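You operate a simulated robot arm through the tools that you are given. There is no shell and no other tool.

Carry out the task below with a simulated robot arm. There is one attempt and no reset: what you move stays moved.

## Task
Catch one run's oil from the clamped green top injector in the clear cup on the green tester.
Fine: cup in the yellow circle, spout over it, hood closed, RUN; after the result swing the spout back over the funnel. No oil on the deck. Set down upright: clear cup.

Only the result counts: the job must be done as asked and must still hold three seconds after the hand-in. Knocking over, shifting, dropping, spilling or breaking anything else fails it.

## Robot
A 7-joint arm with a two-finger parallel gripper, fixed in place. Base frame: the origin is at the foot of the arm, x ahead of it, y to its left, z up; the work surface is at about z = 0. Units: m, rad, N and s.
With the tool pointing down near the work surface it reaches from about 0.26 to 0.68 m from the base axis. Its first joint turns from -2.897 to 2.897 rad. Payload 2.5 kg.
Tool frame: the origin (TCP) lies between the finger pads and is the grasp point; the fingertips stand 0.03 m ahead of it; z points along the fingers, y is the line along which they close. Largest opening 0.094 m; finger width 0.028, thickness 0.01; the body of the gripper, 0.05 by 0.096 m, starts 0.055 m behind the TCP.
Orientation is told as [roll, pitch, yaw] about the base's x, y, z axes, in that order, counted from this pose: with the fingers straight down and closing along the base's y, the tool's x points along the base's -x, its y along +y and its z along -z.

## Interface
- The arm moves only by the tool step_arm. Its argument "increments" is a list of rows, each an object (a shift or turn left out is 0, a gripper value left out holds the last) with "linear": the shift along the tool's x, y, z in m, a list of three; "turn": the turn, a rotation vector about the tool's x, y, z in rad, a list of three; "grip": the finger opening in m, from 0 to 0.094. In form: [{"linear": [dx, dy, dz], "turn": [rx, ry, rz], "grip": grip}, ...]. A call has 1 to 20 rows; each row shifts and turns the commanded pose from where the row before left it, along the tool's axes as they then stand. Each row takes 0.2 s and may step no farther than 0.05 m and 0.15 rad from the row before; otherwise, or with a gripper value out of range, the whole call is refused. Where a pose cannot be reached the arm comes as near as it can. A force on the tool above 90 N (or 10 N above the force at the start of the call, whichever is more), or a blocked arm, ends the call early, and 0.2 s more pass. The fingers move at their own pace (about 0.072 m/s each) and stop on an object; they squeeze with about 21 N. The grip force told is the motor's: it shows also when the fingers shut on nothing. Time passes only in rows, and 0.2 s behind the last, so rows that do not move let the fingers close. It gives the time, the measured TCP pose, the force on the tool (base axes), the opening and the grip force at its end, in the units of the frame above (readings bear some noise), with the torque about the TCP (base axes, N m) and any sound that the robot's microphone picked up.
- Cameras (640 x 400 px; columns grow to the right, rows downward): "scene" is fixed at [0.0579, -0.4859, 0.7154]; the picture's right is [0.95, -0.30, 0.00], its down [-0.22, -0.69, -0.69] and it looks along [0.21, 0.66, -0.72] (base axes); focal length 267 px, centre (320, 200). "wrist" rides on the gripper at [0.076, 0.014, -0.102] in the tool frame; the picture's right is [-0.18, 0.98, 0.00], its down [-0.75, -0.14, -0.64] and it looks along [-0.63, -0.12, 0.77] (tool axes); focal length 243 px, centre (320, 200). There is no depth. A picture from a camera that has moved, and an enlarged one, comes with that camera's place and axes in the base frame and with its lens. The place of the scene camera against the robot may be out by one fixed shift of up to 0.018 m in any direction.
- capture(camera): a new picture of that camera. The clock stands still meanwhile.
- inspect(camera, box): a new picture of the part [left, top, right, bottom] of that camera's present view, enlarged. The clock stands still meanwhile.
- hand_in(): hands the job in; it is judged then, once.

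Nothing tells you positions but the pictures and the camera data. Unless the task says otherwise, let go and move clear before handing in.

The tools are called by a JSON object that holds its "op" and its "data". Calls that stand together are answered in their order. step_arm: Moves the arm, as the interface text tells. Its arguments: {"type":"object","properties":{"increments":{"type":"array","items":{"type":"object","properties":{"linear":{"type":"array","items":{"type":"number"}},"turn":{"type":"array","items":{"type":"number"}},"grip":{"type":"number"}}}}},"required":["increments"]} The other tools are called the same way: capture (camera) takes a picture; inspect (camera, box) takes an enlarged picture of a part of a camera's view; hand_in () hands the job in.

At the start:

```text
t: 0.0
tool_pos: [0.5023, -0.0882, 0.4088]
ee_rot: [0.0, -0.001, 0.0]
force: [0.5, 0.7, 0.0]
ft_torque: [0.0, -0.03, 0.03]
gripper_width: 0.0938
grip_force: 0.0
```

scene: 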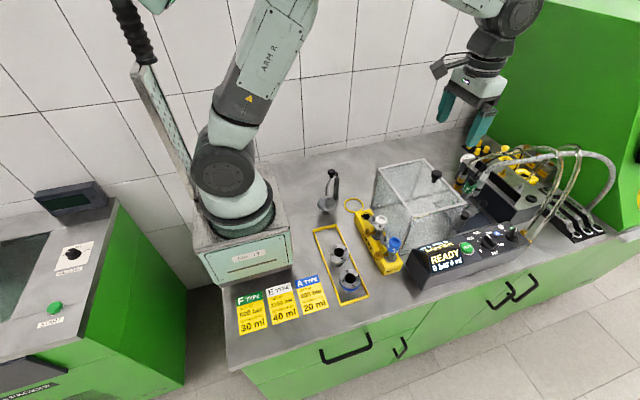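
wrist: 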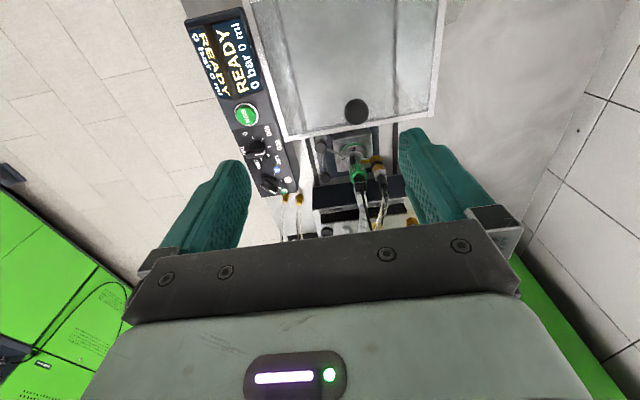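

I see a bench with a green tester, a clear hood, a control panel showing READY, and type cards. I'll look closer before moving anything.

{"op": "inspect", "data": {"camera": "scene", "box": [300, 150, 460, 250]}}

{"op": "inspect", "data": {"camera": "scene", "box": [400, 180, 560, 280]}}

{"op": "inspect", "data": {"camera": "scene", "box": [220, 220, 420, 345]}}

{"op": "inspect", "data": {"camera": "wrist", "box": [180, 0, 460, 240]}}

{"op": "inspect", "data": {"camera": "scene", "box": [440, 120, 620, 240]}}

```text
4.00 times, centred on (380, 200) of scene
camera zoom: at [0.0579, -0.4859, 0.7154], right [0.95, -0.3, 0.0], down [-0.22, -0.69, -0.69], along [0.21, 0.66, -0.72], focal length 1070 px, centre (80, 200)
```

zoom: 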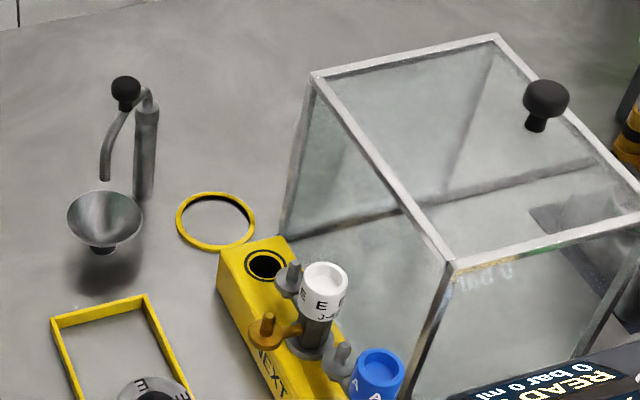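

```text
4.00 times, centred on (480, 230) of scene
camera zoom: at [0.0579, -0.4859, 0.7154], right [0.95, -0.3, 0.0], down [-0.22, -0.69, -0.69], along [0.21, 0.66, -0.72], focal length 1070 px, centre (-320, 80)
```

zoom: 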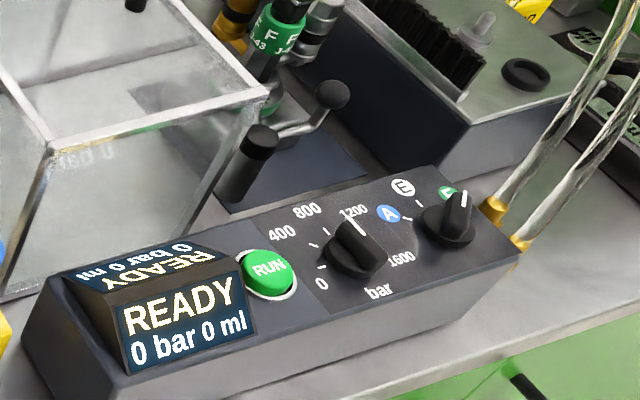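

```text
3.20 times, centred on (320, 282) of scene
camera zoom: at [0.0579, -0.4859, 0.7154], right [0.95, -0.3, 0.0], down [-0.22, -0.69, -0.69], along [0.21, 0.66, -0.72], focal length 856 px, centre (320, -64)
```

zoom: 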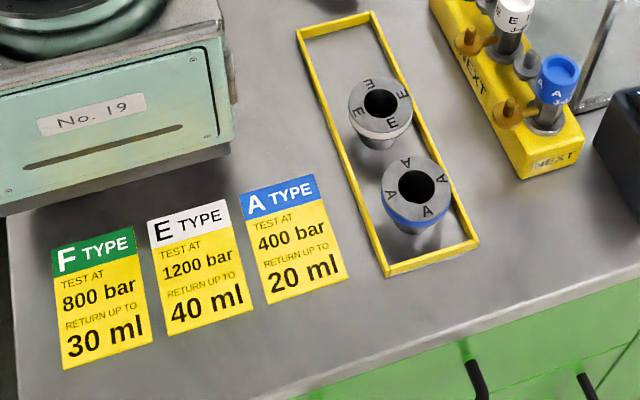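

```text
1.67 times, centred on (320, 120) of wrist
camera zoom: at [0.426, -0.0747, 0.5116], right [0.18, 0.98, 0.0], down [0.75, -0.14, 0.64], along [0.63, -0.12, -0.77], focal length 404 px, centre (320, 333)
```

zoom: 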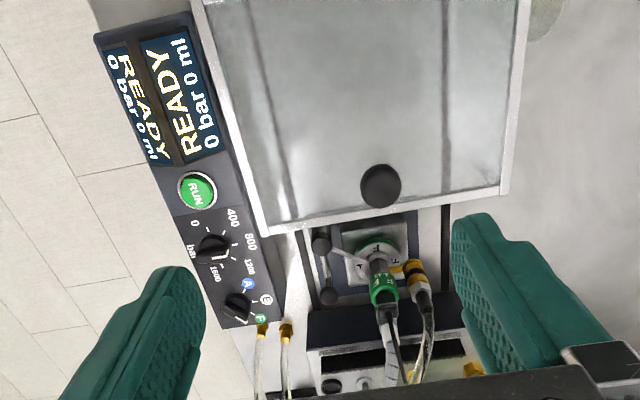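

```text
3.33 times, centred on (530, 180) of scene
camera zoom: at [0.0579, -0.4859, 0.7154], right [0.95, -0.3, 0.0], down [-0.22, -0.69, -0.69], along [0.21, 0.66, -0.72], focal length 891 px, centre (-380, 267)
```

zoom: 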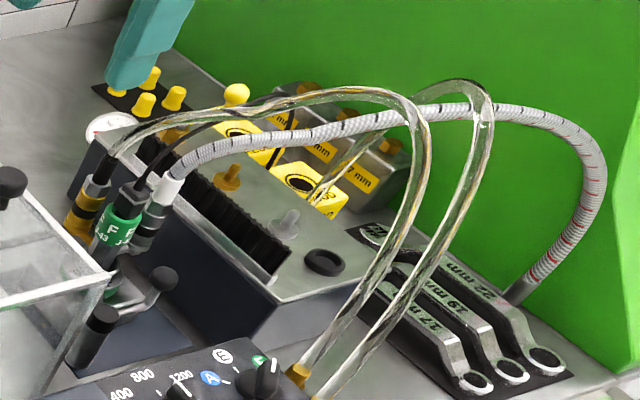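

The tester panel, spout with funnel, and yellow circle are visible, but I haven't found the clear cup yet. I'll look at the rest of the view at higher zoom.

{"op": "inspect", "data": {"camera": "scene", "box": [0, 170, 200, 350]}}

{"op": "inspect", "data": {"camera": "scene", "box": [470, 220, 530, 258]}}

{"op": "inspect", "data": {"camera": "scene", "box": [440, 140, 540, 202]}}

{"op": "inspect", "data": {"camera": "scene", "box": [360, 150, 480, 225]}}

{"op": "inspect", "data": {"camera": "scene", "box": [310, 160, 370, 220]}}

```text
2.22 times, centred on (100, 260) of scene
camera zoom: at [0.0579, -0.4859, 0.7154], right [0.95, -0.3, 0.0], down [-0.22, -0.69, -0.69], along [0.21, 0.66, -0.72], focal length 594 px, centre (809, 67)
```

zoom: 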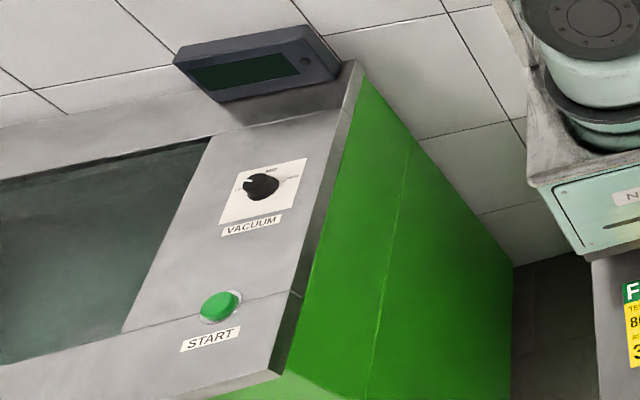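

```text
10.53 times, centred on (500, 239) of scene
camera zoom: at [0.0579, -0.4859, 0.7154], right [0.95, -0.3, 0.0], down [-0.22, -0.69, -0.69], along [0.21, 0.66, -0.72], focal length 2815 px, centre (-1575, -210)
```

zoom: 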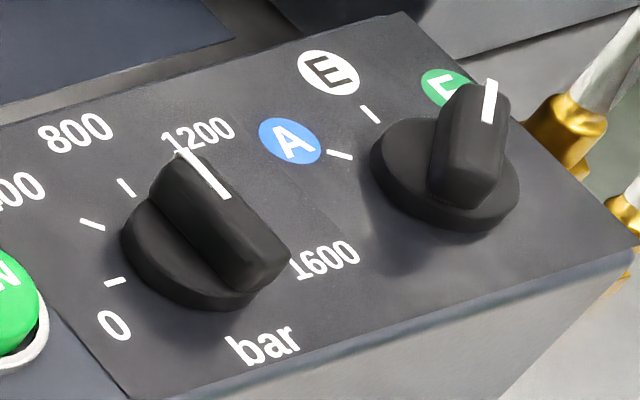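

```text
6.40 times, centred on (490, 171) of scene
camera zoom: at [0.0579, -0.4859, 0.7154], right [0.95, -0.3, 0.0], down [-0.22, -0.69, -0.69], along [0.21, 0.66, -0.72], focal length 1711 px, centre (-768, 386)
```

zoom: 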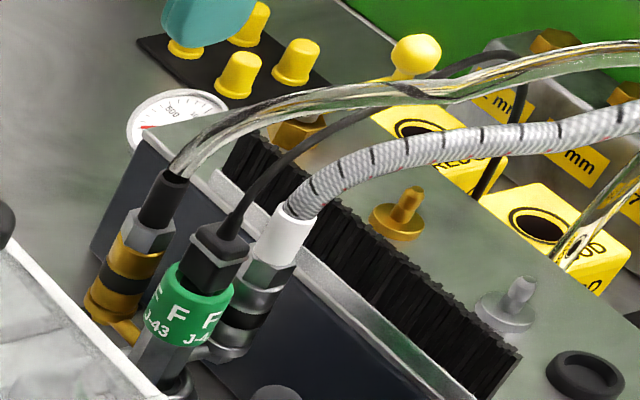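

```text
5.33 times, centred on (420, 188) of scene
camera zoom: at [0.0579, -0.4859, 0.7154], right [0.95, -0.3, 0.0], down [-0.22, -0.69, -0.69], along [0.21, 0.66, -0.72], focal length 1426 px, centre (-213, 267)
```

zoom: 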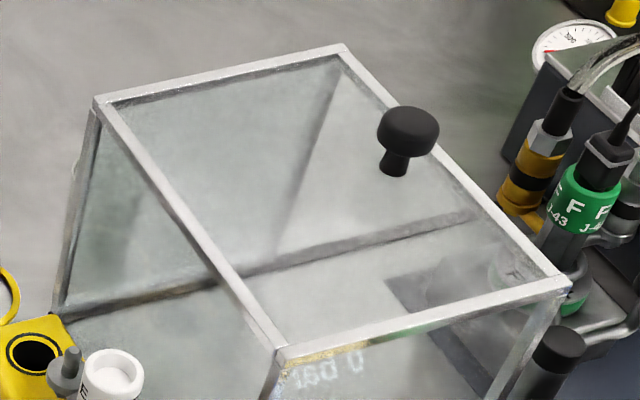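

```text
6.67 times, centred on (340, 190) of scene
camera zoom: at [0.0579, -0.4859, 0.7154], right [0.95, -0.3, 0.0], down [-0.22, -0.69, -0.69], along [0.21, 0.66, -0.72], focal length 1783 px, centre (187, 267)
```

zoom: 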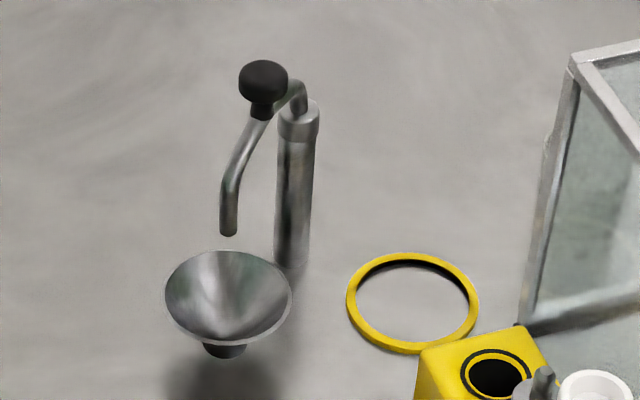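

I still haven't found the clear cup, and the knob setting needs a better view. I'll check the knobs from the wrist, then back the arm up for another angle.

{"op": "inspect", "data": {"camera": "wrist", "box": [220, 95, 300, 200]}}

{"op": "inspect", "data": {"camera": "wrist", "box": [280, 120, 440, 240]}}

{"op": "inspect", "data": {"camera": "scene", "box": [520, 120, 640, 200]}}

{"op": "step_arm", "data": {"increments": [{"linear": [0.04, 0, -0.02]}, {"linear": [0.04, 0, -0.02]}, {"linear": [0.04, 0, -0.02]}, {"linear": [0.04, 0, -0.02]}]}}

{"op": "capture", "data": {"camera": "wrist"}}

{"op": "capture", "data": {"camera": "scene"}}

```text
3.81 times, centred on (260, 148) of wrist
camera zoom: at [0.426, -0.0747, 0.5116], right [0.18, 0.98, 0.0], down [0.75, -0.14, 0.64], along [0.63, -0.12, -0.77], focal length 924 px, centre (549, 400)
```

zoom: 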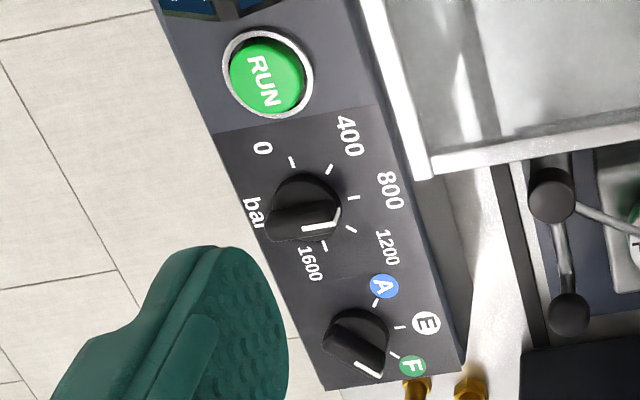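

```text
3.33 times, centred on (360, 180) of wrist
camera zoom: at [0.426, -0.0747, 0.5116], right [0.18, 0.98, 0.0], down [0.75, -0.14, 0.64], along [0.63, -0.12, -0.77], focal length 809 px, centre (187, 267)
```

zoom: 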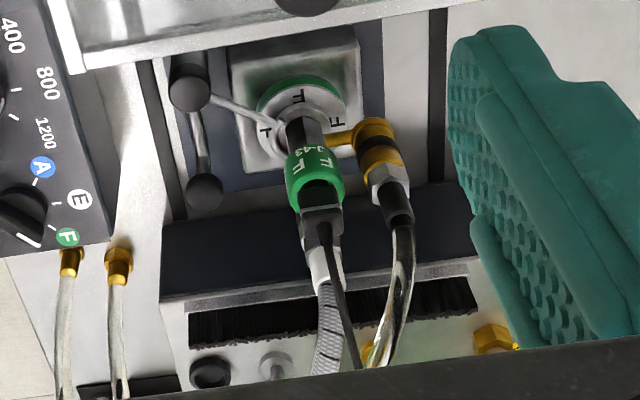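

```text
5.00 times, centred on (580, 160) of scene
camera zoom: at [0.0579, -0.4859, 0.7154], right [0.95, -0.3, 0.0], down [-0.22, -0.69, -0.69], along [0.21, 0.66, -0.72], focal length 1337 px, centre (-980, 400)
```

zoom: 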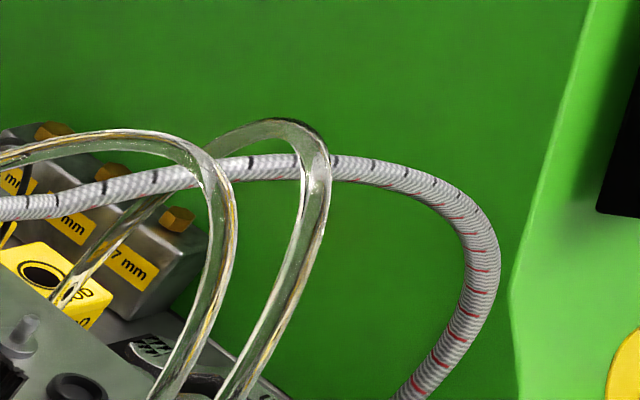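

```text
t: 1.0
tool_pos: [0.3413, -0.0871, 0.4911]
ee_rot: [0.0, 0.002, 0.001]
force: [0.8, 0.0, 0.2]
ft_torque: [0.0, -0.01, 0.0]
gripper_width: 0.0942
grip_force: 0.0
```

```text
taken
camera wrist: at [0.265, -0.0726, 0.5943], right [0.18, 0.98, 0.0], down [0.75, -0.14, 0.64], along [0.63, -0.12, -0.77], focal length 243 px, centre (320, 200)
```

wrist: 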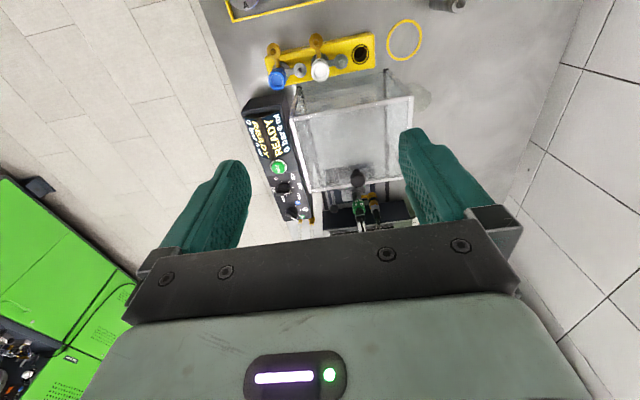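

```text
taken
```

scene: 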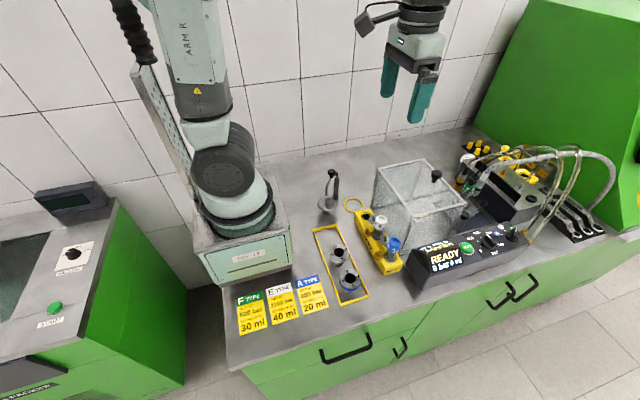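

The view is clearer now. I'll zoom in on the back right, where the white dial-like item sits, and on the rest of the wrist picture.

{"op": "inspect", "data": {"camera": "scene", "box": [445, 125, 525, 175]}}

{"op": "inspect", "data": {"camera": "wrist", "box": [220, 0, 480, 160]}}

{"op": "inspect", "data": {"camera": "scene", "box": [360, 150, 480, 225]}}

{"op": "inspect", "data": {"camera": "scene", "box": [540, 150, 640, 250]}}

```text
8.00 times, centred on (485, 150) of scene
camera zoom: at [0.0579, -0.4859, 0.7154], right [0.95, -0.3, 0.0], down [-0.22, -0.69, -0.69], along [0.21, 0.66, -0.72], focal length 2139 px, centre (-1000, 600)
```

zoom: 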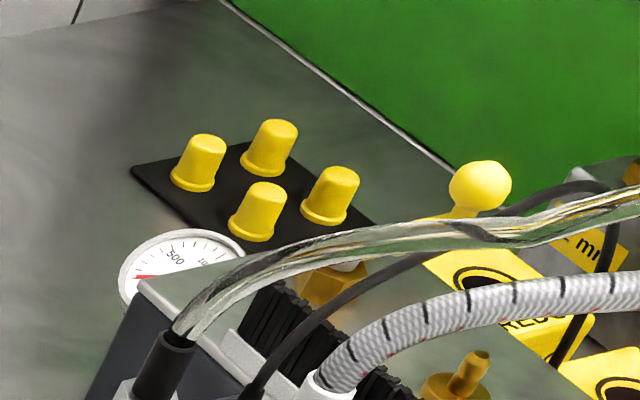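

```text
2.46 times, centred on (350, 80) of wrist
camera zoom: at [0.265, -0.0726, 0.5943], right [0.18, 0.98, 0.0], down [0.75, -0.14, 0.64], along [0.63, -0.12, -0.77], focal length 597 px, centre (246, 495)
```

zoom: 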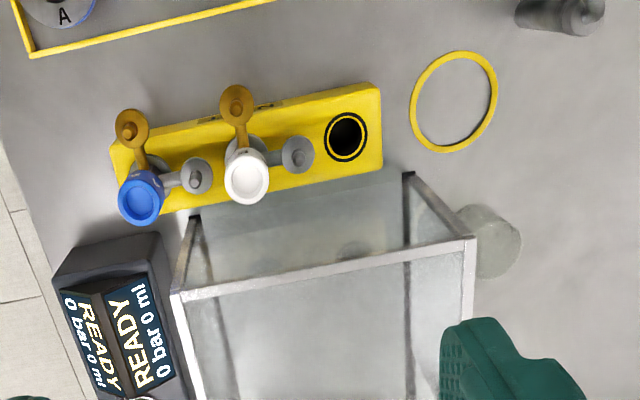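

```text
5.33 times, centred on (420, 188) of scene
camera zoom: at [0.0579, -0.4859, 0.7154], right [0.95, -0.3, 0.0], down [-0.22, -0.69, -0.69], along [0.21, 0.66, -0.72], focal length 1426 px, centre (-213, 267)
```

zoom: 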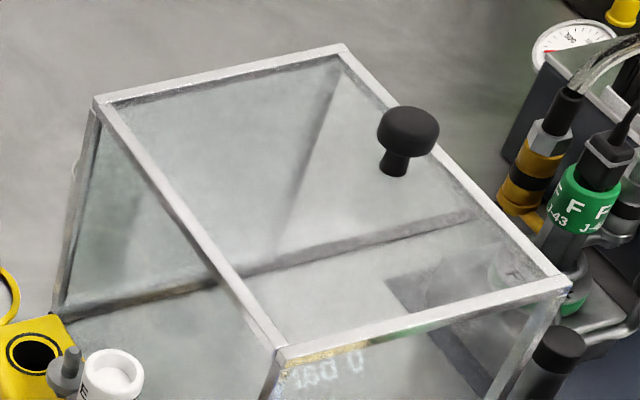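

```text
4.00 times, centred on (590, 200) of scene
camera zoom: at [0.0579, -0.4859, 0.7154], right [0.95, -0.3, 0.0], down [-0.22, -0.69, -0.69], along [0.21, 0.66, -0.72], focal length 1070 px, centre (-760, 200)
```

zoom: 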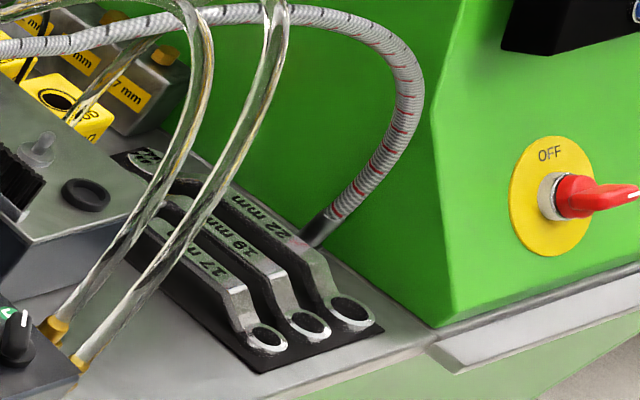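

The clear cup stands on the +y side of the hood, at about (0.48, 0.12). The yellow ring is near (0.364, 0.083). The F card asks for 800 bar, so next I'll take a close look at the pressure and type knobs.

{"op": "step_arm", "data": {"increments": [{"linear": [-0.027, -0.019, 0.028]}, {"linear": [-0.027, -0.019, 0.028]}, {"linear": [-0.027, -0.019, 0.028]}, {"linear": [-0.027, -0.019, 0.028]}, {"linear": [-0.027, -0.019, 0.028]}, {"linear": [-0.027, -0.019, 0.028]}]}}

{"op": "capture", "data": {"camera": "wrist"}}

{"op": "inspect", "data": {"camera": "wrist", "box": [260, 60, 420, 200]}}

{"op": "capture", "data": {"camera": "scene"}}

```text
t: 2.4
tool_pos: [0.5084, -0.2025, 0.3192]
ee_rot: [0.0, -0.002, 0.001]
force: [1.2, -0.3, -0.1]
ft_torque: [0.0, 0.0, 0.0]
gripper_width: 0.094
grip_force: 0.1
```

```text
taken
camera wrist: at [0.4308, -0.1894, 0.4226], right [0.18, 0.98, 0.0], down [0.75, -0.14, 0.64], along [0.63, -0.12, -0.77], focal length 243 px, centre (320, 200)
```

wrist: 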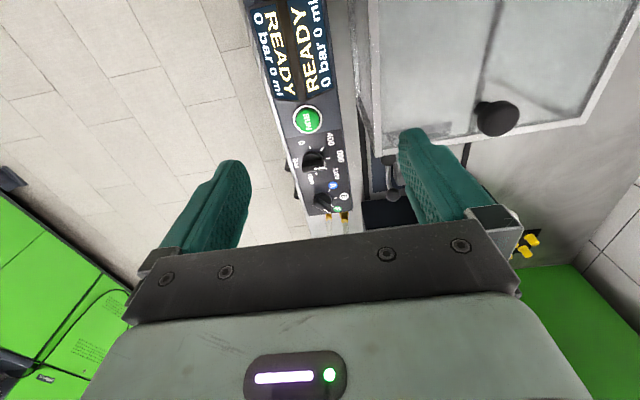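

```text
2.86 times, centred on (340, 130) of wrist
camera zoom: at [0.4308, -0.1894, 0.4226], right [0.18, 0.98, 0.0], down [0.75, -0.14, 0.64], along [0.63, -0.12, -0.77], focal length 693 px, centre (263, 400)
```

zoom: 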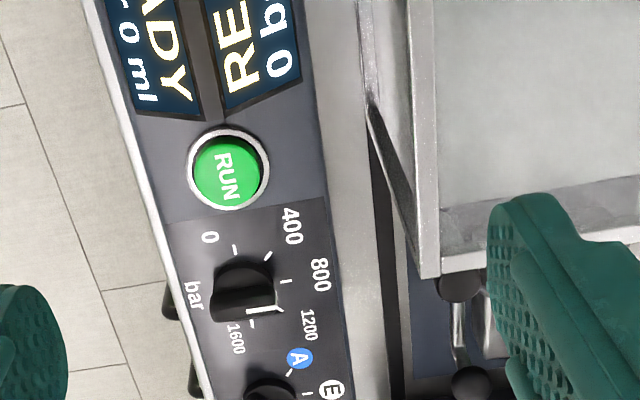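

```text
taken
```

scene: 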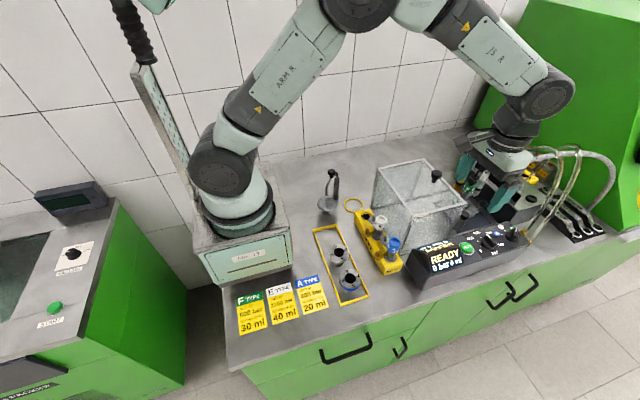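

The pressure knob pointer looks roughly aligned with 800. I'll zoom in further to confirm.

{"op": "inspect", "data": {"camera": "wrist", "box": [290, 130, 360, 220]}}

{"op": "inspect", "data": {"camera": "scene", "box": [475, 222, 525, 258]}}

```text
4.44 times, centred on (325, 175) of wrist
camera zoom: at [0.4308, -0.1894, 0.4226], right [0.18, 0.98, 0.0], down [0.75, -0.14, 0.64], along [0.63, -0.12, -0.77], focal length 1078 px, centre (298, 311)
```

zoom: 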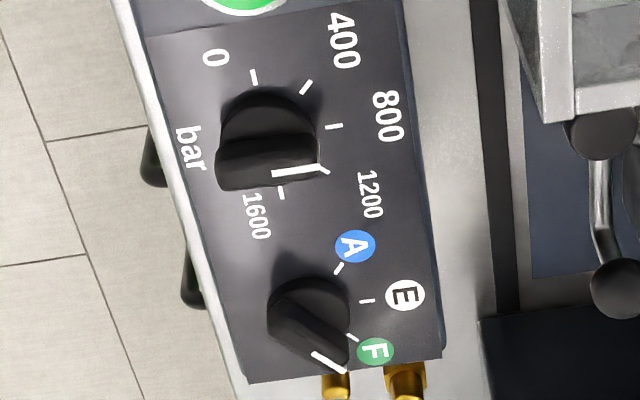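

```text
11.11 times, centred on (500, 240) of scene
camera zoom: at [0.0579, -0.4859, 0.7154], right [0.95, -0.3, 0.0], down [-0.22, -0.69, -0.69], along [0.21, 0.66, -0.72], focal length 2971 px, centre (-1680, -244)
```

zoom: 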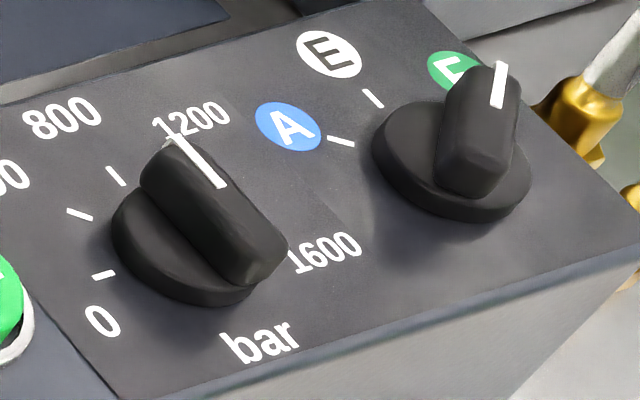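

The pointer lies parallel to the 800 tick, and the type knob is on F. Both match the F card, so the settings stay as they are. Next I'll move over to view the cup, ring, spout and funnel.

{"op": "step_arm", "data": {"increments": [{"linear": [0.0135, 0, -0.03]}, {"linear": [0.0135, 0.0365, -0.02]}, {"linear": [0.0135, 0.0365, 0]}, {"linear": [0.0135, 0.0365, 0]}, {"linear": [0.0135, 0.0365, 0]}, {"linear": [0.0135, 0.0365, 0]}, {"linear": [0.0135, 0.0365, 0]}, {"linear": [0.0135, 0.0365, 0]}, {"linear": [0.0135, 0.0365, 0]}]}}

{"op": "capture", "data": {"camera": "wrist"}}

{"op": "capture", "data": {"camera": "scene"}}

```text
t: 4.4
tool_pos: [0.3856, 0.0902, 0.371]
ee_rot: [0.0, 0.0, -0.001]
force: [0.4, 0.0, 0.0]
ft_torque: [0.03, 0.04, -0.06]
gripper_width: 0.094
grip_force: 0.0
```

```text
taken
camera wrist: at [0.3087, 0.1035, 0.4745], right [0.19, 0.98, 0.0], down [0.75, -0.14, 0.64], along [0.63, -0.12, -0.77], focal length 243 px, centre (320, 200)
```

wrist: 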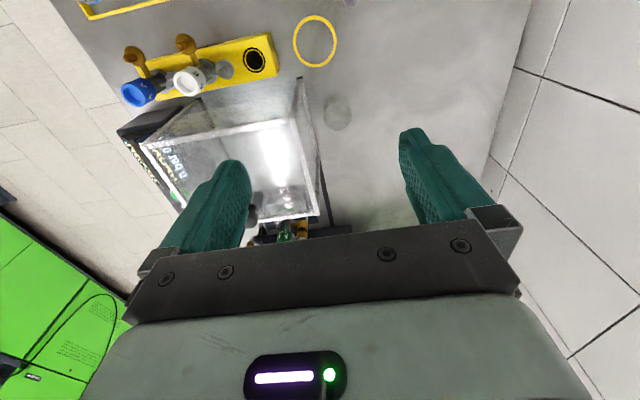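

```text
taken
```

scene: 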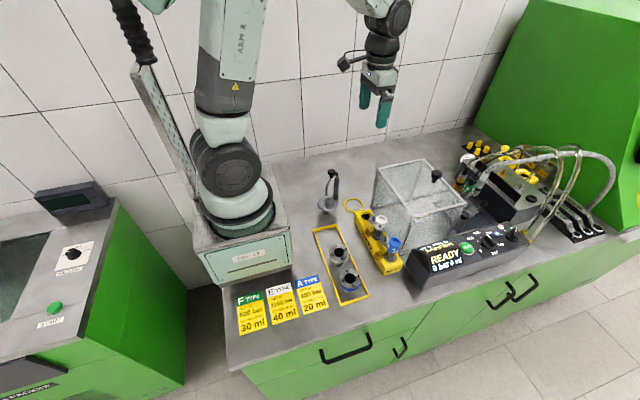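

{"op": "inspect", "data": {"camera": "wrist", "box": [280, 0, 400, 200]}}

{"op": "inspect", "data": {"camera": "wrist", "box": [120, 60, 360, 240]}}

{"op": "inspect", "data": {"camera": "scene", "box": [365, 150, 445, 230]}}

```text
2.00 times, centred on (340, 100) of wrist
camera zoom: at [0.3087, 0.1035, 0.4745], right [0.19, 0.98, 0.0], down [0.75, -0.14, 0.64], along [0.63, -0.12, -0.77], focal length 485 px, centre (280, 400)
```

zoom: 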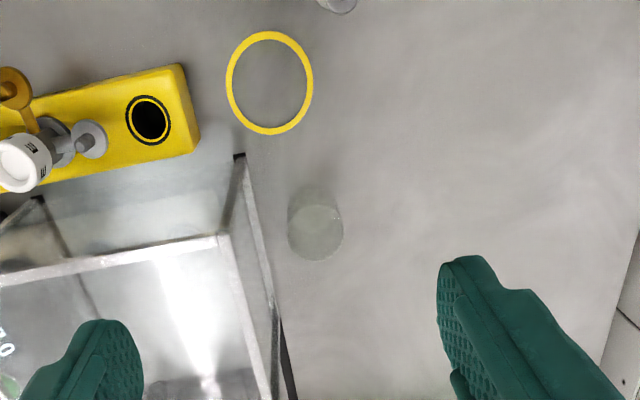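

```text
2.22 times, centred on (240, 150) of wrist
camera zoom: at [0.3087, 0.1035, 0.4745], right [0.19, 0.98, 0.0], down [0.75, -0.14, 0.64], along [0.63, -0.12, -0.77], focal length 539 px, centre (498, 311)
```

zoom: 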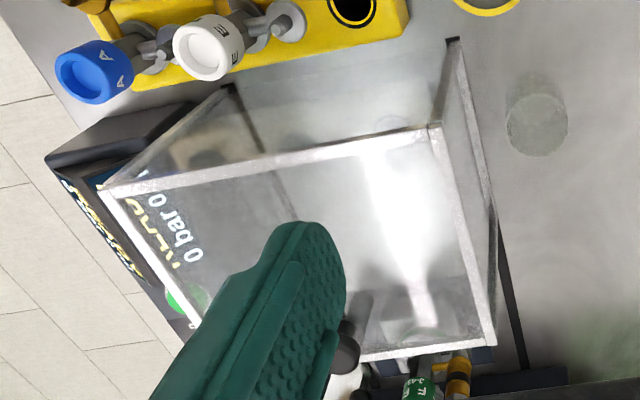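

```text
5.00 times, centred on (405, 190) of scene
camera zoom: at [0.0579, -0.4859, 0.7154], right [0.95, -0.3, 0.0], down [-0.22, -0.69, -0.69], along [0.21, 0.66, -0.72], focal length 1337 px, centre (-105, 250)
```

zoom: 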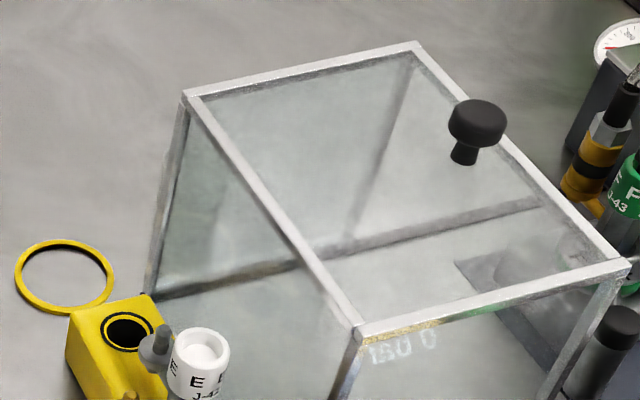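

The cup is about 0.06 m tall and 0.05 m across, at about (0.469, 0.104). Hood height is about 0.195 m with its +y side near y = 0.05. I'll turn the gripper so the fingers close along x, away from the hood, then look at the spout and cup from the +y side.

{"op": "step_arm", "data": {"increments": [{"turn": [0, 0, 0.1428]}, {"turn": [0, 0, 0.1428]}, {"turn": [0, 0, 0.1428]}, {"turn": [0, 0, 0.1428]}, {"turn": [0, 0, 0.1428]}, {"turn": [0, 0, 0.1428]}, {"turn": [0, 0, 0.1428]}, {"turn": [0, 0, 0.1428]}, {"turn": [0, 0, 0.1428]}, {"turn": [0, 0, 0.1428]}, {"turn": [0, 0, 0.1428]}, {"linear": [0.04, -0.01, 0.0]}, {"linear": [0.04, -0.01, 0.0]}, {"linear": [0.04, -0.01, 0.0]}, {"linear": [0.04, -0.01, 0.0]}]}}

{"op": "capture", "data": {"camera": "wrist"}}

{"op": "capture", "data": {"camera": "scene"}}

```text
t: 7.6
tool_pos: [0.3454, 0.2504, 0.3674]
ee_rot: [0.0, 0.002, -1.571]
force: [-0.5, -0.1, 0.3]
ft_torque: [-0.01, 0.0, 0.0]
gripper_width: 0.094
grip_force: 0.1
```

```text
taken
camera wrist: at [0.3587, 0.3254, 0.4703], right [0.98, -0.18, 0.0], down [-0.14, -0.75, 0.64], along [-0.12, -0.63, -0.77], focal length 243 px, centre (320, 200)
```

wrist: 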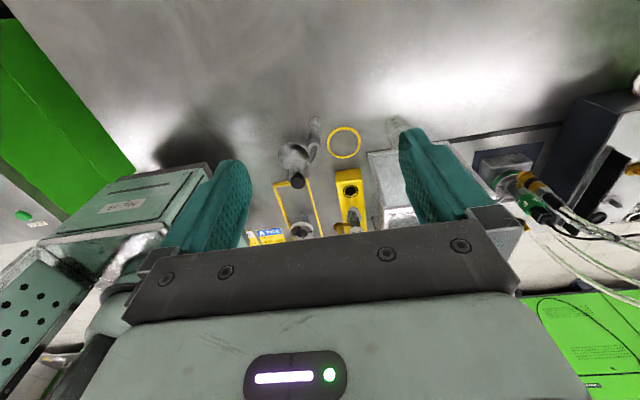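

```text
taken
```

scene: 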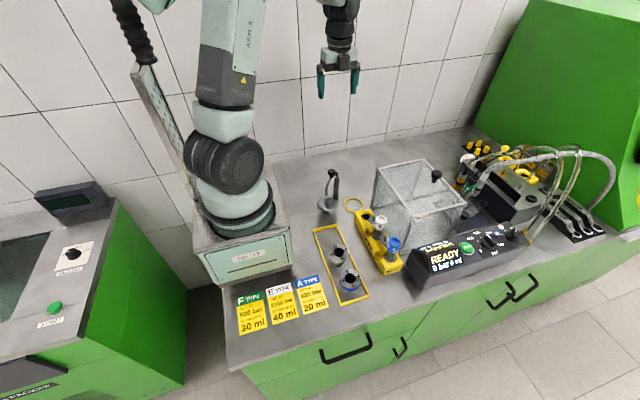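

{"op": "inspect", "data": {"camera": "wrist", "box": [260, 100, 420, 200]}}

{"op": "inspect", "data": {"camera": "wrist", "box": [440, 80, 640, 230]}}

```text
4.00 times, centred on (340, 150) of wrist
camera zoom: at [0.3587, 0.3254, 0.4703], right [0.98, -0.18, 0.0], down [-0.14, -0.75, 0.64], along [-0.12, -0.63, -0.77], focal length 970 px, centre (240, 400)
```

zoom: 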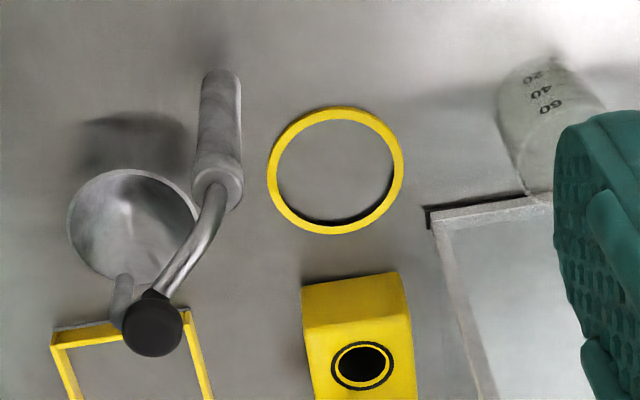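

```text
2.67 times, centred on (540, 155) of wrist
camera zoom: at [0.3587, 0.3254, 0.4703], right [0.98, -0.18, 0.0], down [-0.14, -0.75, 0.64], along [-0.12, -0.63, -0.77], focal length 647 px, centre (-267, 320)
```

zoom: 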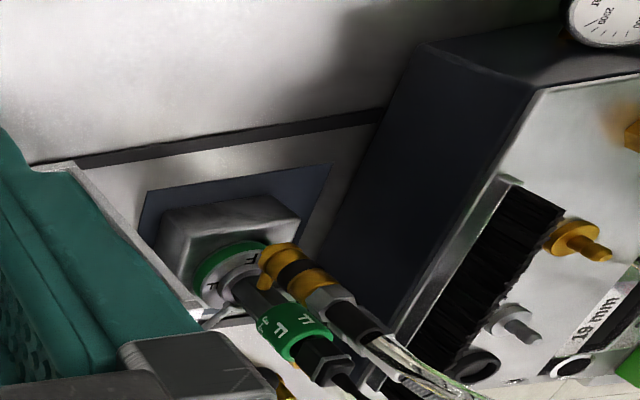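

The spout pivots on a post near (0.314, 0.140). Its knob is at about (0.282, 0.11, 0.155) and its tip is over the funnel. The ring centre is (0.364, 0.085). Next I'll go above the cup.

{"op": "step_arm", "data": {"increments": [{"linear": [-0.0245, 0.0206, 0.0317]}, {"linear": [-0.0245, 0.0206, 0.0317]}, {"linear": [-0.0245, 0.0206, 0.0317]}, {"linear": [-0.0245, 0.0206, 0.0317]}, {"linear": [-0.0245, 0.0206, 0.0317]}, {"linear": [-0.0245, 0.0206, 0.0317]}]}}

{"op": "capture", "data": {"camera": "wrist"}}

{"op": "capture", "data": {"camera": "scene"}}

```text
t: 9.0
tool_pos: [0.4665, 0.1019, 0.18]
ee_rot: [-0.001, -0.002, -1.569]
force: [-0.7, 0.0, 0.3]
ft_torque: [0.02, -0.02, 0.0]
gripper_width: 0.0941
grip_force: 0.1
```

```text
taken
camera wrist: at [0.4804, 0.1772, 0.2834], right [0.98, -0.18, 0.0], down [-0.14, -0.75, 0.64], along [-0.12, -0.63, -0.77], focal length 243 px, centre (320, 200)
```

wrist: 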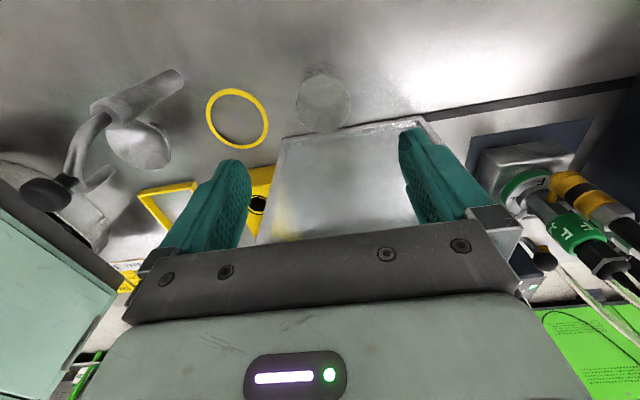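

```text
taken
```

scene: 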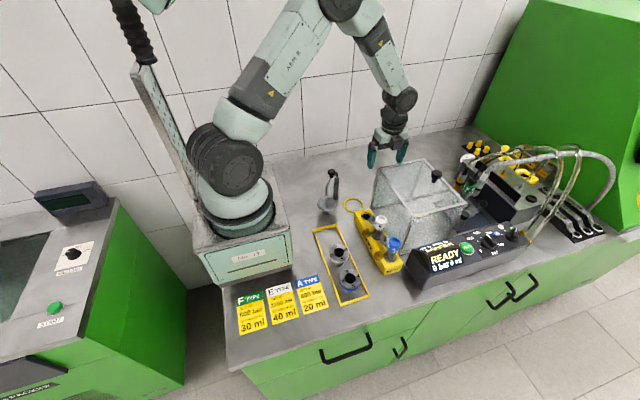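

{"op": "inspect", "data": {"camera": "wrist", "box": [260, 40, 380, 150]}}

{"op": "inspect", "data": {"camera": "wrist", "box": [0, 60, 200, 240]}}

{"op": "inspect", "data": {"camera": "wrist", "box": [420, 60, 640, 240]}}

```text
3.64 times, centred on (320, 95) of wrist
camera zoom: at [0.4804, 0.1772, 0.2834], right [0.98, -0.18, 0.0], down [-0.14, -0.75, 0.64], along [-0.12, -0.63, -0.77], focal length 882 px, centre (320, 582)
```

zoom: 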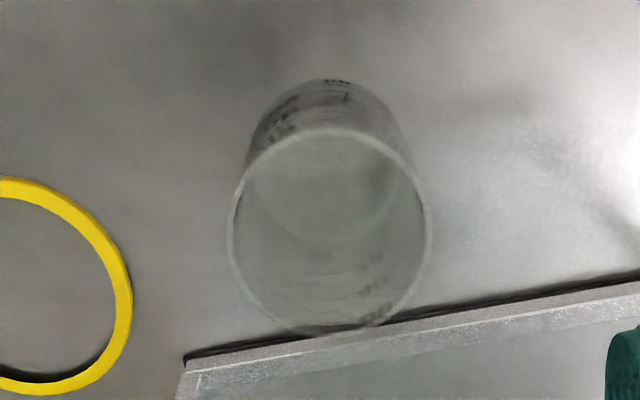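

```text
2.22 times, centred on (100, 150) of wrist
camera zoom: at [0.4804, 0.1772, 0.2834], right [0.98, -0.18, 0.0], down [-0.14, -0.75, 0.64], along [-0.12, -0.63, -0.77], focal length 539 px, centre (809, 311)
```

zoom: 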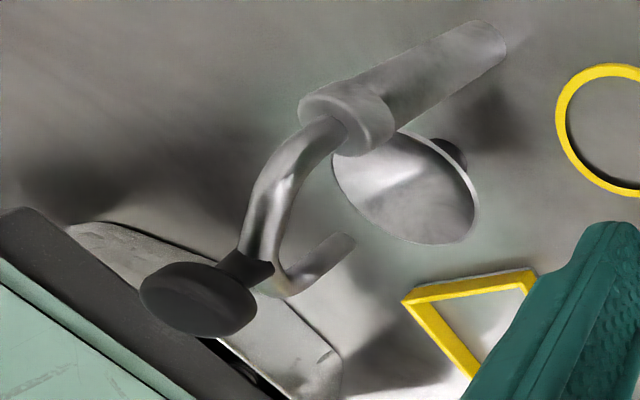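

```text
2.22 times, centred on (530, 150) of wrist
camera zoom: at [0.4804, 0.1772, 0.2834], right [0.98, -0.18, 0.0], down [-0.14, -0.75, 0.64], along [-0.12, -0.63, -0.77], focal length 539 px, centre (-147, 311)
```

zoom: 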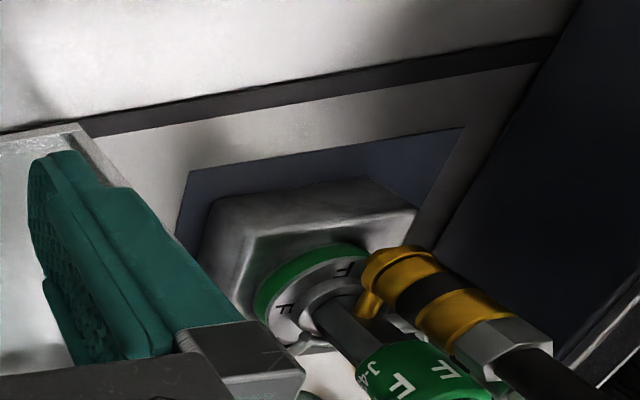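

The cup is centred at (0.468, 0.105), about 0.049 m across at the rim and 0.06 m tall. I'll descend around it and grip it low on the body.

{"op": "step_arm", "data": {"increments": [{"linear": [0.0035, 0.0018, 0.02], "grip": 0.08}, {"linear": [0, 0, 0.04]}, {"linear": [0, 0, 0.04]}, {"linear": [0, 0, 0.025]}, {"linear": [0, 0, 0.013]}, {}]}}

{"op": "capture", "data": {"camera": "wrist"}}

{"op": "inspect", "data": {"camera": "scene", "box": [340, 120, 460, 220]}}

```text
t: 10.4
tool_pos: [0.469, 0.1097, 0.0436]
ee_rot: [0.0, 0.0, -1.572]
force: [-0.2, 0.7, -0.6]
ft_torque: [-0.03, 0.0, -0.01]
gripper_width: 0.08
grip_force: 0.0
```

```text
taken
camera wrist: at [0.481, 0.1856, 0.1458], right [0.98, -0.18, 0.0], down [-0.14, -0.75, 0.64], along [-0.12, -0.63, -0.77], focal length 243 px, centre (320, 200)
```

wrist: 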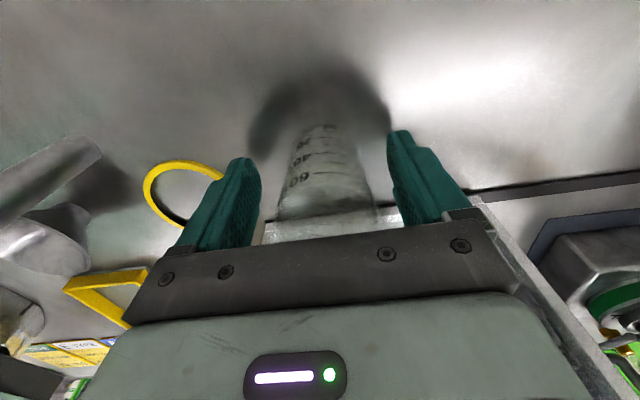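

```text
4.00 times, centred on (400, 170) of scene
camera zoom: at [0.0579, -0.4859, 0.7154], right [0.95, -0.3, 0.0], down [-0.22, -0.69, -0.69], along [0.21, 0.66, -0.72], focal length 1070 px, centre (0, 320)
```

zoom: 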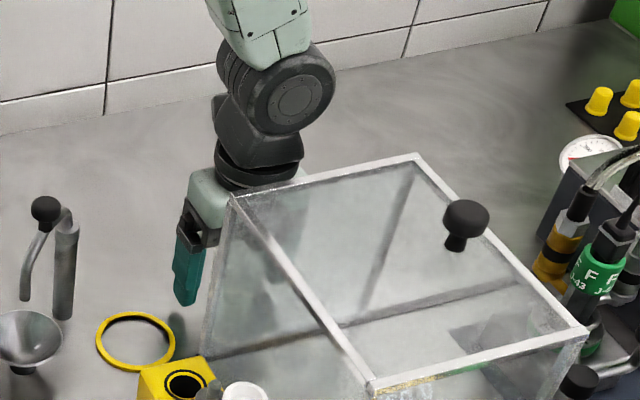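

The fingers straddle the cup, so I'll close on it gently.

{"op": "step_arm", "data": {"increments": [{"linear": [-0.002, 0, 0], "grip": 0.06}, {"grip": 0.04}, {}, {}, {}]}}

{"op": "capture", "data": {"camera": "wrist"}}

```text
t: 11.6
tool_pos: [0.4688, 0.108, 0.0419]
ee_rot: [-0.001, 0.0, -1.57]
force: [0.2, 0.9, 2.5]
ft_torque: [0.0, 0.03, -0.04]
gripper_width: 0.049
grip_force: 21.4
```

```text
taken
camera wrist: at [0.4816, 0.1829, 0.1456], right [0.98, -0.18, 0.0], down [-0.14, -0.75, 0.64], along [-0.12, -0.63, -0.77], focal length 243 px, centre (320, 200)
```

wrist: 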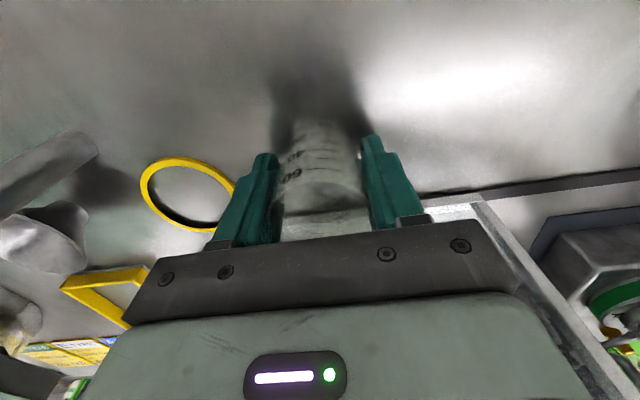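

The cup is held with a 0.049 m opening. I'll lift it, turn slightly for clearance from the hood and post, and carry it over the ring.

{"op": "step_arm", "data": {"increments": [{"linear": [0, 0, -0.02]}, {"linear": [0, 0, -0.035]}, {"linear": [0, 0, -0.035]}, {"turn": [0, 0, -0.131]}, {"turn": [0, 0, -0.131]}, {"linear": [0.0017, -0.0265, 0]}, {"linear": [0.0017, -0.0265, 0]}, {"linear": [0.0017, -0.0265, 0]}, {"linear": [0.0017, -0.0265, 0]}, {}]}}

{"op": "capture", "data": {"camera": "wrist"}}

{"op": "inspect", "data": {"camera": "scene", "box": [300, 120, 420, 230]}}

```text
t: 13.8
tool_pos: [0.3641, 0.0839, 0.1327]
ee_rot: [0.0, 0.0, -1.309]
force: [0.2, -0.1, -0.1]
ft_torque: [0.02, -0.02, -0.02]
gripper_width: 0.0493
grip_force: 20.8
```

```text
taken
camera wrist: at [0.3584, 0.1604, 0.2362], right [1.0, 0.08, 0.0], down [0.06, -0.76, 0.64], along [0.05, -0.64, -0.77], focal length 243 px, centre (320, 200)
```

wrist: 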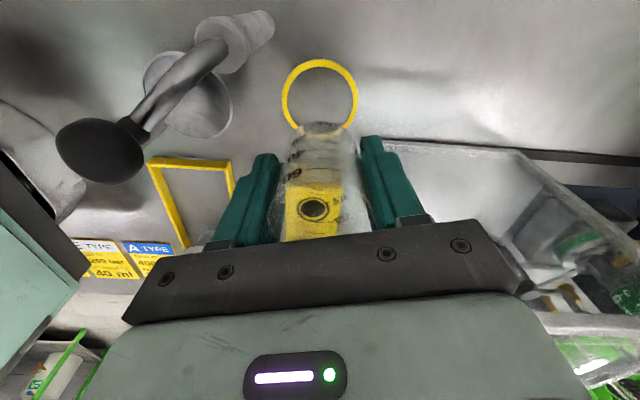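

```text
3.64 times, centred on (360, 175) of scene
camera zoom: at [0.0579, -0.4859, 0.7154], right [0.95, -0.3, 0.0], down [-0.22, -0.69, -0.69], along [0.21, 0.66, -0.72], focal length 972 px, centre (174, 291)
```

zoom: 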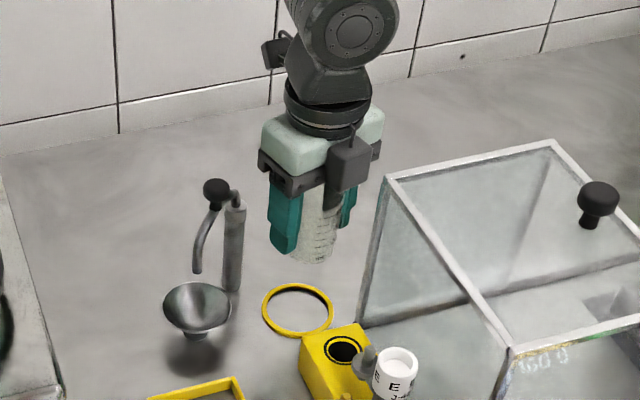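

The cup is above the ring. I'll check its base position against the ring before lowering.

{"op": "inspect", "data": {"camera": "wrist", "box": [260, 40, 400, 240]}}

{"op": "step_arm", "data": {"increments": [{}]}}

```text
2.00 times, centred on (330, 140) of wrist
camera zoom: at [0.3584, 0.1604, 0.2362], right [1.0, 0.08, 0.0], down [0.06, -0.76, 0.64], along [0.05, -0.64, -0.77], focal length 485 px, centre (300, 320)
```

zoom: 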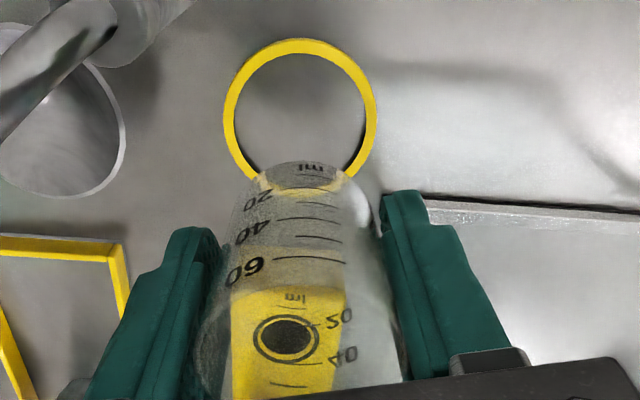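

```text
t: 14.2
tool_pos: [0.3655, 0.0837, 0.133]
ee_rot: [-0.001, 0.0, -1.309]
force: [-0.6, 0.0, -0.6]
ft_torque: [0.03, 0.01, -0.01]
gripper_width: 0.0495
grip_force: 21.0
```

I'll shift 3 mm toward +y, lower until the cup base is just above the ring, and check again.

{"op": "step_arm", "data": {"increments": [{"linear": [0.003, 0, 0.02]}, {"linear": [0, 0, 0.03]}, {"linear": [0, 0, 0.026]}, {}]}}

{"op": "inspect", "data": {"camera": "wrist", "box": [240, 60, 400, 240]}}

{"op": "inspect", "data": {"camera": "scene", "box": [310, 150, 420, 230]}}

```text
t: 15.2
tool_pos: [0.3654, 0.0899, 0.0577]
ee_rot: [0.0, 0.0, -1.309]
force: [0.3, 0.5, -0.9]
ft_torque: [0.01, -0.01, 0.0]
gripper_width: 0.0494
grip_force: 21.0
```

```text
2.22 times, centred on (320, 150) of wrist
camera zoom: at [0.3588, 0.1663, 0.1609], right [1.0, 0.08, 0.0], down [0.06, -0.76, 0.64], along [0.05, -0.64, -0.77], focal length 539 px, centre (320, 311)
```

zoom: 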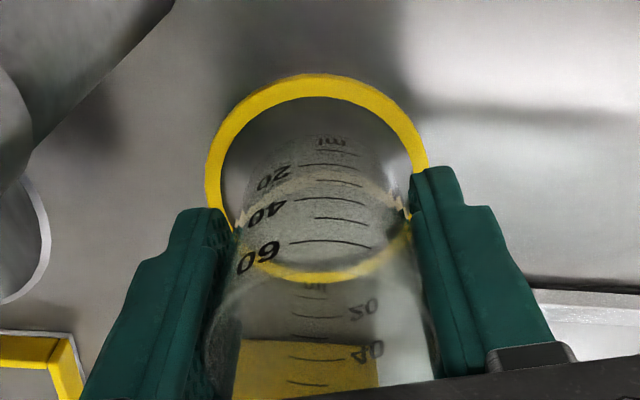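

```text
5.00 times, centred on (365, 190) of scene
camera zoom: at [0.0579, -0.4859, 0.7154], right [0.95, -0.3, 0.0], down [-0.22, -0.69, -0.69], along [0.21, 0.66, -0.72], focal length 1337 px, centre (95, 250)
```

zoom: 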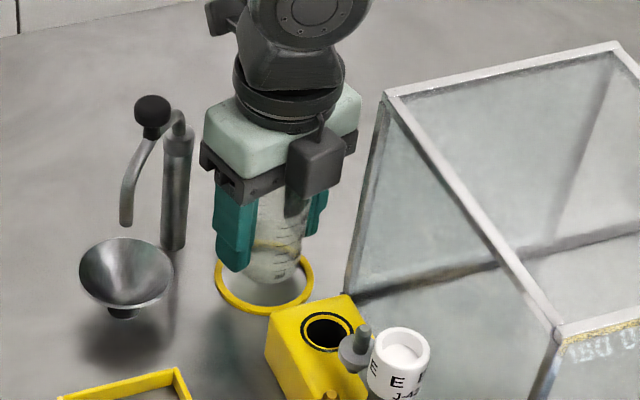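

The base lines up inside the ring. I'll lower the last 14 mm, release, and lift straight up.

{"op": "step_arm", "data": {"increments": [{"linear": [0.001, 0, 0.006]}, {"linear": [0, 0, 0.006]}, {"linear": [0, 0, 0.0015]}, {}]}}

{"op": "inspect", "data": {"camera": "wrist", "box": [240, 60, 400, 240]}}

```text
t: 16.2
tool_pos: [0.3641, 0.09, 0.0436]
ee_rot: [0.0, 0.001, -1.309]
force: [0.4, -0.3, -0.5]
ft_torque: [0.0, 0.0, -0.04]
gripper_width: 0.0491
grip_force: 20.9
```

```text
2.22 times, centred on (320, 150) of wrist
camera zoom: at [0.3576, 0.165, 0.1471], right [1.0, 0.08, 0.0], down [0.06, -0.76, 0.64], along [0.05, -0.64, -0.77], focal length 539 px, centre (320, 311)
```

zoom: 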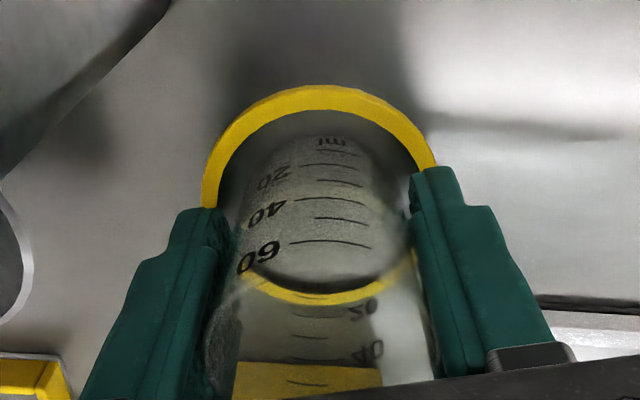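

The cup is well centred. I'll feel for the deck with another millimetre or so, then release.

{"op": "step_arm", "data": {"increments": [{"linear": [0, 0, 0.001]}, {}]}}

{"op": "step_arm", "data": {"increments": [{"linear": [0, 0, 0.0007]}, {}]}}

```text
t: 16.8
tool_pos: [0.3635, 0.0896, 0.0434]
ee_rot: [-0.002, 0.001, -1.309]
force: [-0.5, -0.1, -0.9]
ft_torque: [0.0, -0.01, 0.01]
gripper_width: 0.0494
grip_force: 21.2
```

```text
t: 17.4
tool_pos: [0.3639, 0.0879, 0.0425]
ee_rot: [0.003, 0.001, -1.309]
force: [-2.7, -1.2, 19.4]
ft_torque: [-0.14, -0.04, -0.04]
gripper_width: 0.0492
grip_force: 21.2
```

The cup is on the deck. I'll back off slightly, open, and lift clear.

{"op": "step_arm", "data": {"increments": [{"linear": [0, 0, -0.0006]}, {"grip": 0.055}, {"grip": 0.075}, {}, {"linear": [0, 0, -0.02]}, {"linear": [0, 0, -0.03]}, {"linear": [0, 0, -0.04]}, {"linear": [0, 0, -0.04]}, {"linear": [0.02, 0.02, -0.04]}, {"linear": [0.02, 0.02, -0.04]}]}}

{"op": "capture", "data": {"camera": "wrist"}}

{"op": "inspect", "data": {"camera": "scene", "box": [300, 150, 420, 230]}}

```text
t: 19.6
tool_pos: [0.392, 0.1368, 0.2524]
ee_rot: [0.0, 0.002, -1.309]
force: [0.4, 0.9, -0.3]
ft_torque: [0.03, 0.0, -0.03]
gripper_width: 0.075
grip_force: 0.2
```

```text
taken
camera wrist: at [0.3854, 0.2128, 0.3558], right [1.0, 0.08, 0.0], down [0.06, -0.76, 0.64], along [0.05, -0.64, -0.77], focal length 243 px, centre (320, 200)
```

wrist: 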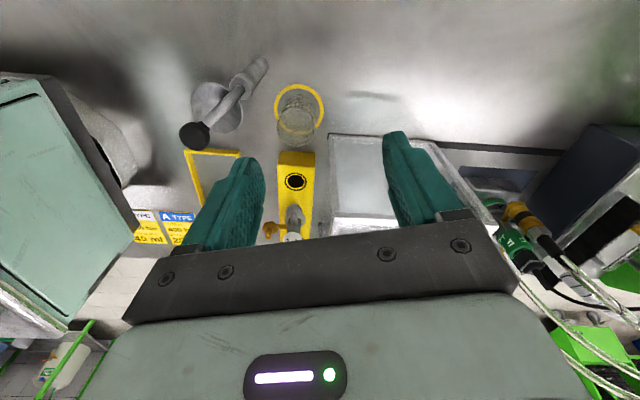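

```text
5.00 times, centred on (360, 190) of scene
camera zoom: at [0.0579, -0.4859, 0.7154], right [0.95, -0.3, 0.0], down [-0.22, -0.69, -0.69], along [0.21, 0.66, -0.72], focal length 1337 px, centre (120, 250)
```

zoom: 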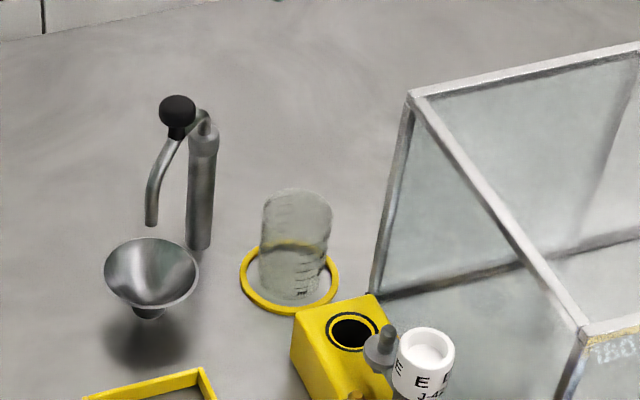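

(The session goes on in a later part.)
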